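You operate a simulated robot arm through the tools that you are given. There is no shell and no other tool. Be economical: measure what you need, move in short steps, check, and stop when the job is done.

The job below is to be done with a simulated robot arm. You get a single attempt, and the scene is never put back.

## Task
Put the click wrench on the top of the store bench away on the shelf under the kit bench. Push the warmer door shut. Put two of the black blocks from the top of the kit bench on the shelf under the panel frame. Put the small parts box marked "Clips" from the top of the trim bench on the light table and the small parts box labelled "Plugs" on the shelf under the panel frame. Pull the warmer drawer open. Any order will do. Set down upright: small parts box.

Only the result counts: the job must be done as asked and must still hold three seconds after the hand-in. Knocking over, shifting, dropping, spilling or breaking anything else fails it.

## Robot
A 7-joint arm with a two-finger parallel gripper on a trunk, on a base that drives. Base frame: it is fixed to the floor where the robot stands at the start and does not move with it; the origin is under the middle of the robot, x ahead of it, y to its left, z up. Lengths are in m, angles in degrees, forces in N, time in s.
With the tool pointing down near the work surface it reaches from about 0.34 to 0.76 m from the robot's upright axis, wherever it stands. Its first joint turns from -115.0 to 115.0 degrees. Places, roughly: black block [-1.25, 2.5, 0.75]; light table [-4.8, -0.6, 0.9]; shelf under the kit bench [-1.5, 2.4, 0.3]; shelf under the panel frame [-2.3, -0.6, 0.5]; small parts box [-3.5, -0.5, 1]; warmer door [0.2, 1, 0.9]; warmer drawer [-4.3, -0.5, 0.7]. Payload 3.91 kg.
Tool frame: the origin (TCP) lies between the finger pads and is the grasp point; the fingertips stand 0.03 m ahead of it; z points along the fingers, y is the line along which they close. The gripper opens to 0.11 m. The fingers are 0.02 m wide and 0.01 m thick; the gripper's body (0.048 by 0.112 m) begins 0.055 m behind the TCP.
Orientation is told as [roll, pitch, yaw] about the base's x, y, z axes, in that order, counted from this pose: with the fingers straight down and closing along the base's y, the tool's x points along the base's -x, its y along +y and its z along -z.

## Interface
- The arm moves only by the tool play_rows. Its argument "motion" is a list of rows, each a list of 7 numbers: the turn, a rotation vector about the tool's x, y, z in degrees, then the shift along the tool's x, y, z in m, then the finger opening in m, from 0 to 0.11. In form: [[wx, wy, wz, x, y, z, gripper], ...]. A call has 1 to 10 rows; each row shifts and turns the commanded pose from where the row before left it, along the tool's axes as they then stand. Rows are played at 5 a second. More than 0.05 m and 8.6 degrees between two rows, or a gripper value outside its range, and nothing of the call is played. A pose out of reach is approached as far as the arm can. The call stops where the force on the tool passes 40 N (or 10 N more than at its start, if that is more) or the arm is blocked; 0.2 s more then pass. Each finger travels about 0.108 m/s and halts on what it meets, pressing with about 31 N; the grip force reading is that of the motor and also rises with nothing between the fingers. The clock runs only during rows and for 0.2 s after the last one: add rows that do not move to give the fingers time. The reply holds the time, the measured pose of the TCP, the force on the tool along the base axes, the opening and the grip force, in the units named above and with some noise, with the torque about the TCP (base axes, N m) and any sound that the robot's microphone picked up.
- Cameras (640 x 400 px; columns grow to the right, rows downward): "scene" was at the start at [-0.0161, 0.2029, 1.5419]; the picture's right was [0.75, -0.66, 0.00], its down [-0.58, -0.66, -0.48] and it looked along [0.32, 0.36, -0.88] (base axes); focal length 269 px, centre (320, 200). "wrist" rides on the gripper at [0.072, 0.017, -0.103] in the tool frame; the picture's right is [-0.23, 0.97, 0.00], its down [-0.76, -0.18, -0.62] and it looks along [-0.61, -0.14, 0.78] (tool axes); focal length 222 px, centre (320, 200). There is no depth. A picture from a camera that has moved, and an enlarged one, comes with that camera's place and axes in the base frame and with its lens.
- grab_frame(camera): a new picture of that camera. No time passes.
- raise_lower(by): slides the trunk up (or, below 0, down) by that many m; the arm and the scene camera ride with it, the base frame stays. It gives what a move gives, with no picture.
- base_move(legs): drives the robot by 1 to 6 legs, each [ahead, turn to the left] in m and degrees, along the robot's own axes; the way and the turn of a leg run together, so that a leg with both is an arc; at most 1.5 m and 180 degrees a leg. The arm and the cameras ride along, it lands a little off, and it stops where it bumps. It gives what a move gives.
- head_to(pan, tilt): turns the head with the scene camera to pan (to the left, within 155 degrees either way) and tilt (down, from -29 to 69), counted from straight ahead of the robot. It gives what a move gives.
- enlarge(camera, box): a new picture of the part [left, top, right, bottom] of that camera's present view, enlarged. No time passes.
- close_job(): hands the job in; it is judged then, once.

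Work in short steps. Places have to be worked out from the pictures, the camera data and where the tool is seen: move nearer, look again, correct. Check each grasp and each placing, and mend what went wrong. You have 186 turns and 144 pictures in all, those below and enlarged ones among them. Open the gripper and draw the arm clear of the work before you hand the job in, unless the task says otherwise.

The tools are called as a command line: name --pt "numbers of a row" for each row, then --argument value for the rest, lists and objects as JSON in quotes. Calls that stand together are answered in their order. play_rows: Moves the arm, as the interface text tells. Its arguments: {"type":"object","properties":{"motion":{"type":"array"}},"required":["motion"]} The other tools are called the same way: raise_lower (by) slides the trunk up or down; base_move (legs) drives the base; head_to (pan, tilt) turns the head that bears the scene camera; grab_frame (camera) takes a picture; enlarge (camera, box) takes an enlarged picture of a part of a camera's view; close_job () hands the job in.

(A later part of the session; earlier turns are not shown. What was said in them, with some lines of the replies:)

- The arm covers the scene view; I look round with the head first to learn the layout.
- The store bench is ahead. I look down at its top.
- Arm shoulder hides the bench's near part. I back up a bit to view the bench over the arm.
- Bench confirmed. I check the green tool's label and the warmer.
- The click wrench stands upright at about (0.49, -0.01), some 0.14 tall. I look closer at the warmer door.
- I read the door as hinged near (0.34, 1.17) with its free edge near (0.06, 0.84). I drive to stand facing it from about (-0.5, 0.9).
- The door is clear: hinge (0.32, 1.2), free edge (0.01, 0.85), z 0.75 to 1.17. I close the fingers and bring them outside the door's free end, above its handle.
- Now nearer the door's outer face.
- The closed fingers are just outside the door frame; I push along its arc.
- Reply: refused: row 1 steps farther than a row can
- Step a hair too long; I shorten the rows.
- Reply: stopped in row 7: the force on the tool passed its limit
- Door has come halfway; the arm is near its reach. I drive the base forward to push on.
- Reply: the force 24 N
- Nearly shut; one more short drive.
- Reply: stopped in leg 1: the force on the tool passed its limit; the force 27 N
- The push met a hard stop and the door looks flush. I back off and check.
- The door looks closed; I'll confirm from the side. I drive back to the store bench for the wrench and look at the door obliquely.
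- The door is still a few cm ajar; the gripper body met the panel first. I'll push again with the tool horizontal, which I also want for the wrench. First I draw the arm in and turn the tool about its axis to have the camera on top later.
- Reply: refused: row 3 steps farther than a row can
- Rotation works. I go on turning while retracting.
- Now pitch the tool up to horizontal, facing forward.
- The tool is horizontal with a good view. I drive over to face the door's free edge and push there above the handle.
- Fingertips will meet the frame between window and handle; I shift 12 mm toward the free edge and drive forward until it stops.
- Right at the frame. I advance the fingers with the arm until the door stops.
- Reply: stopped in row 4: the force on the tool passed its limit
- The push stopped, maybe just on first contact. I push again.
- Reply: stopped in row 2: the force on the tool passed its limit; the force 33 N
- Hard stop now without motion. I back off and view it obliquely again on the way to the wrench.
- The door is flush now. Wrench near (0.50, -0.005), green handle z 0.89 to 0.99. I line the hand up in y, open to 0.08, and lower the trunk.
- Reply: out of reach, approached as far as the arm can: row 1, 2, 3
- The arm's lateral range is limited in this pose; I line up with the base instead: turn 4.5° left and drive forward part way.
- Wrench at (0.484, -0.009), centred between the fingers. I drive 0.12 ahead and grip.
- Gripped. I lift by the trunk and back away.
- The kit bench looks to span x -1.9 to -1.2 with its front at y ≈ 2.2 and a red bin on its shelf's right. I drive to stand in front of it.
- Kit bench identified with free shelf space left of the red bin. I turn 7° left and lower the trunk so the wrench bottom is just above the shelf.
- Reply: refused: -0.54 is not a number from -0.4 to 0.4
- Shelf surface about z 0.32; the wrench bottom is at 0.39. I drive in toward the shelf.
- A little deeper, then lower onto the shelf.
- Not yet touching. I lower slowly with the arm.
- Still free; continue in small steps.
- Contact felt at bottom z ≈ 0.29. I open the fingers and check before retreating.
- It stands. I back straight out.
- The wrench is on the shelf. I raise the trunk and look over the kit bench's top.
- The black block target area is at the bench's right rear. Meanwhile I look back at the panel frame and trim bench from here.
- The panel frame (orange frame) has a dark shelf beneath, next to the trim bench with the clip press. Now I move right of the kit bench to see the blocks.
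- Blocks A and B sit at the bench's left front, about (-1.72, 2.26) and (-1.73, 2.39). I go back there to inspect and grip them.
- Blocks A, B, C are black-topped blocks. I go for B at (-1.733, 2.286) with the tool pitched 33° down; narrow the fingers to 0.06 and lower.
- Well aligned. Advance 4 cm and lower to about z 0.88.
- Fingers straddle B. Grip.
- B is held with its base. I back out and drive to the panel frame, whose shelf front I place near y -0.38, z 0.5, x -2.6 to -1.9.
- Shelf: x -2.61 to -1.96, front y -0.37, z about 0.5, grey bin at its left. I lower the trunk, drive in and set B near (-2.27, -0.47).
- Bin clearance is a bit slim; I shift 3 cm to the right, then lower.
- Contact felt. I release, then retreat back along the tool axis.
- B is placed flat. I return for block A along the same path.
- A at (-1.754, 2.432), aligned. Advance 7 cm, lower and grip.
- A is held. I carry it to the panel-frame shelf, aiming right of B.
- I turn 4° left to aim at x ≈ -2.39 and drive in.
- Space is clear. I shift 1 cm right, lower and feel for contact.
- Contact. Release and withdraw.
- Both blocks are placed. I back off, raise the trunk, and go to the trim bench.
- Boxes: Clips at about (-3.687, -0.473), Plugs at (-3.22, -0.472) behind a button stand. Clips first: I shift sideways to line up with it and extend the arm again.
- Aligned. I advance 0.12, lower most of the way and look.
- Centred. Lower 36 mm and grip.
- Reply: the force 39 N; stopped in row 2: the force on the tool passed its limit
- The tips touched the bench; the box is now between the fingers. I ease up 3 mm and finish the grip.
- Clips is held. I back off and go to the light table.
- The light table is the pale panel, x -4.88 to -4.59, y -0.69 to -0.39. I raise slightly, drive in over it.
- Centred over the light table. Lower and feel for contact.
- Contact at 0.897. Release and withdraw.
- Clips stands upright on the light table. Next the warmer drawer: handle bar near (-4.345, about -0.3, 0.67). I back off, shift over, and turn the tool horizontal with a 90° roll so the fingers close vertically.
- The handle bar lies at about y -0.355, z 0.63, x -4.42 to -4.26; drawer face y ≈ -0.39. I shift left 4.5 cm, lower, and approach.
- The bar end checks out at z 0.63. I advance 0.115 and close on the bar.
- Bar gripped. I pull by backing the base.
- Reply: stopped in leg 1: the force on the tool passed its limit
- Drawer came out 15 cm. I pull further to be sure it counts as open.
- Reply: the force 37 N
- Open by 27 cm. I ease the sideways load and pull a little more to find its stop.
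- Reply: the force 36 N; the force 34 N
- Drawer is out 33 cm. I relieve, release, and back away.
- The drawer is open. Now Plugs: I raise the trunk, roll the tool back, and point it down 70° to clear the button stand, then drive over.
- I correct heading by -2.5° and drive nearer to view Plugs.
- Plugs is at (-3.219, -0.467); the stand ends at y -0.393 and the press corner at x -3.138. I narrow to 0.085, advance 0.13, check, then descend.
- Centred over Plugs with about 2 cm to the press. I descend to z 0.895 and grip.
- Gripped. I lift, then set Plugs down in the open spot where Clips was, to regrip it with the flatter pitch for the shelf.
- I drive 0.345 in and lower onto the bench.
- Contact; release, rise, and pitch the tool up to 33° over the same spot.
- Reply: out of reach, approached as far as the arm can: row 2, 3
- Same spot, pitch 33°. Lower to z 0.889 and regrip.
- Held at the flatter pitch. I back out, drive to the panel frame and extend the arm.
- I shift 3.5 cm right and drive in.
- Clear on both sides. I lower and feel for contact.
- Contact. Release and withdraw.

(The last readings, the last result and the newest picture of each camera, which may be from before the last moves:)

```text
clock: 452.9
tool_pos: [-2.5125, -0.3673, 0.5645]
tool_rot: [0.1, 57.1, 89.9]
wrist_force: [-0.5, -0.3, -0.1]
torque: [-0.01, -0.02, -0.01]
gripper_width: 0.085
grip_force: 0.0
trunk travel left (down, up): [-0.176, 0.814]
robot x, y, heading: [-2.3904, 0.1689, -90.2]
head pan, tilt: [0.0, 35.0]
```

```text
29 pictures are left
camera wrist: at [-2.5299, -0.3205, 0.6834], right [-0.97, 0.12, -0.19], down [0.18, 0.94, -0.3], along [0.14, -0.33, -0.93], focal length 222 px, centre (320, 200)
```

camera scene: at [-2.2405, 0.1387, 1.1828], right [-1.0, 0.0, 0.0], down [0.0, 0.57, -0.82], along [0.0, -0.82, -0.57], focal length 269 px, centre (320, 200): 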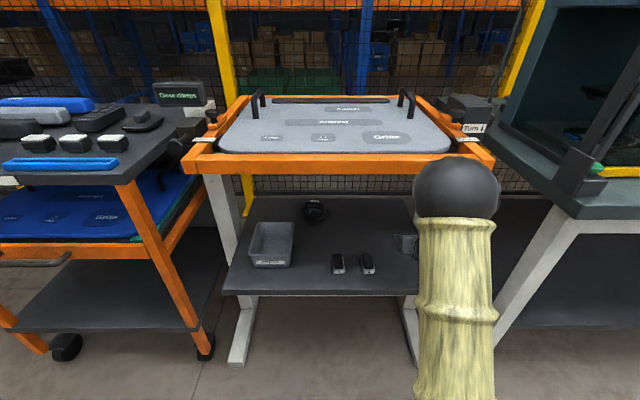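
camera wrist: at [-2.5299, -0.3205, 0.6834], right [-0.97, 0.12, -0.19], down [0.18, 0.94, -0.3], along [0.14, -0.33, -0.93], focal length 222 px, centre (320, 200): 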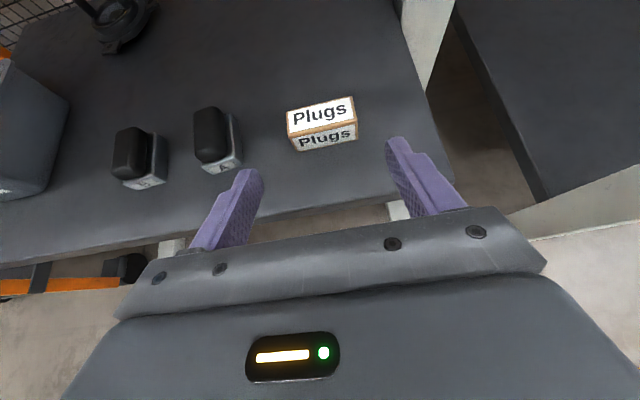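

All on the shelf upright. I back clear and take final checks of the drawer, the door and the kit shelf.

base_move --legs '[[-0.4, 0]]'

head_to --pan -50 --tilt 20

grab_frame --camera "scene"

head_to --pan 110 --tilt 10

grab_frame --camera "scene"

head_to --pan 152 --tilt 15

grab_frame --camera "scene"

```text
clock: 455.4
tool_pos: [-2.5113, 0.0373, 0.5655]
tool_rot: [-0.2, 56.9, 90.1]
wrist_force: [-0.1, -0.2, -0.3]
torque: [-0.01, 0.0, 0.0]
gripper_width: 0.085
grip_force: 0.1
trunk travel left (down, up): [-0.176, 0.814]
robot x, y, heading: [-2.3905, 0.5677, -89.9]
head pan, tilt: [0.0, 35.0]
```

```text
clock: 456.5
tool_pos: [-2.5109, 0.0348, 0.5642]
tool_rot: [-0.2, 57.0, 90.1]
wrist_force: [0.3, -0.3, -0.1]
torque: [-0.01, -0.01, 0.0]
gripper_width: 0.0849
grip_force: 0.1
trunk travel left (down, up): [-0.176, 0.814]
robot x, y, heading: [-2.3931, 0.5693, -89.9]
head pan, tilt: [-50.0, 20.0]
```

```text
28 pictures are left
camera scene: at [-2.3124, 0.5713, 1.1026], right [-0.65, 0.76, 0.0], down [0.26, 0.22, -0.94], along [-0.72, -0.61, -0.34], focal length 269 px, centre (320, 200)
```

scene: 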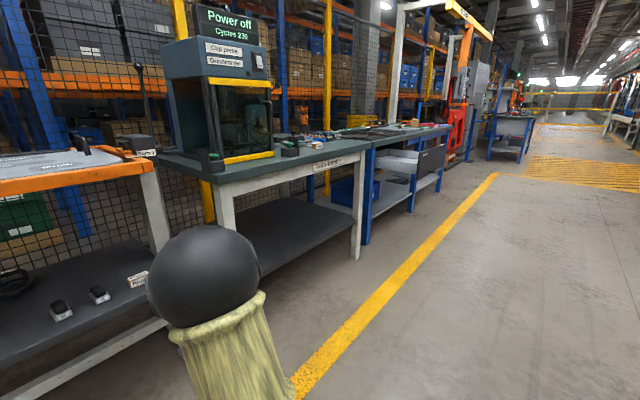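

```text
clock: 459.0
tool_pos: [-2.5109, 0.0362, 0.5643]
tool_rot: [-0.2, 57.0, 90.1]
wrist_force: [-0.3, 0.1, 0.6]
torque: [-0.01, -0.01, 0.0]
gripper_width: 0.0851
grip_force: 0.1
trunk travel left (down, up): [-0.176, 0.814]
robot x, y, heading: [-2.3959, 0.5669, -90.0]
head pan, tilt: [110.0, 10.0]
```

```text
27 pictures are left
camera scene: at [-2.1542, 0.6637, 1.1189], right [0.35, -0.94, 0.0], down [-0.16, -0.06, -0.98], along [0.92, 0.34, -0.17], focal length 269 px, centre (320, 200)
```

scene: 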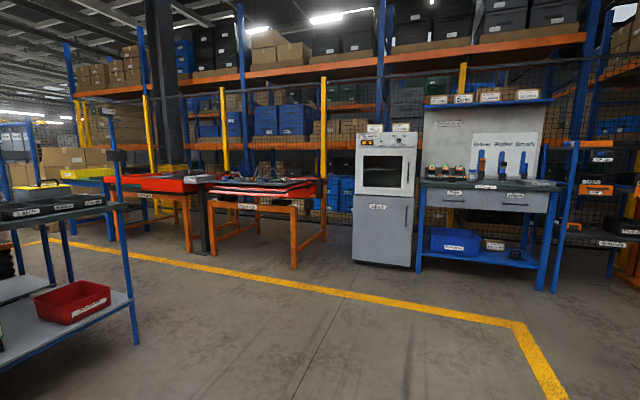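

```text
clock: 460.1
tool_pos: [-2.5106, 0.036, 0.5654]
tool_rot: [-0.2, 57.0, 90.1]
wrist_force: [-0.2, 0.4, -0.4]
torque: [0.03, 0.03, 0.02]
gripper_width: 0.0851
grip_force: 0.0
trunk travel left (down, up): [-0.176, 0.814]
robot x, y, heading: [-2.3924, 0.5716, -89.9]
head pan, tilt: [152.0, 15.0]
```

```text
26 pictures are left
camera scene: at [-2.1978, 0.7142, 1.1108], right [0.88, -0.47, 0.0], down [-0.12, -0.23, -0.97], along [0.45, 0.85, -0.26], focal length 269 px, centre (320, 200)
```

scene: 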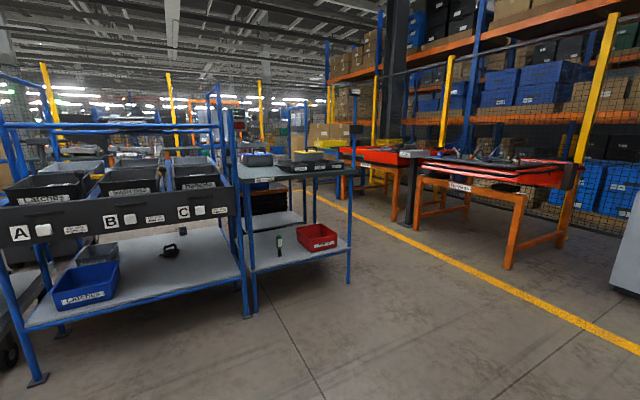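

The pictures show every item in place: the door is shut, the drawer is out, the wrench stands on the kit shelf, and both boxes and both blocks are set down. The gripper is open and clear, so I hand in.

close_job

```text
The job is handed in.
```

The job is handed in, with every item done:
- **Click wrench:** it stands on the shelf under the kit bench.
- **Warmer door:** it is pushed shut.
- **Black blocks:** A and B are on the shelf under the panel frame.
- **Small parts boxes:** Clips is upright on the light table, and Plugs is upright on the panel-frame shelf.
- **Warmer drawer:** it is pulled out about 33 cm.
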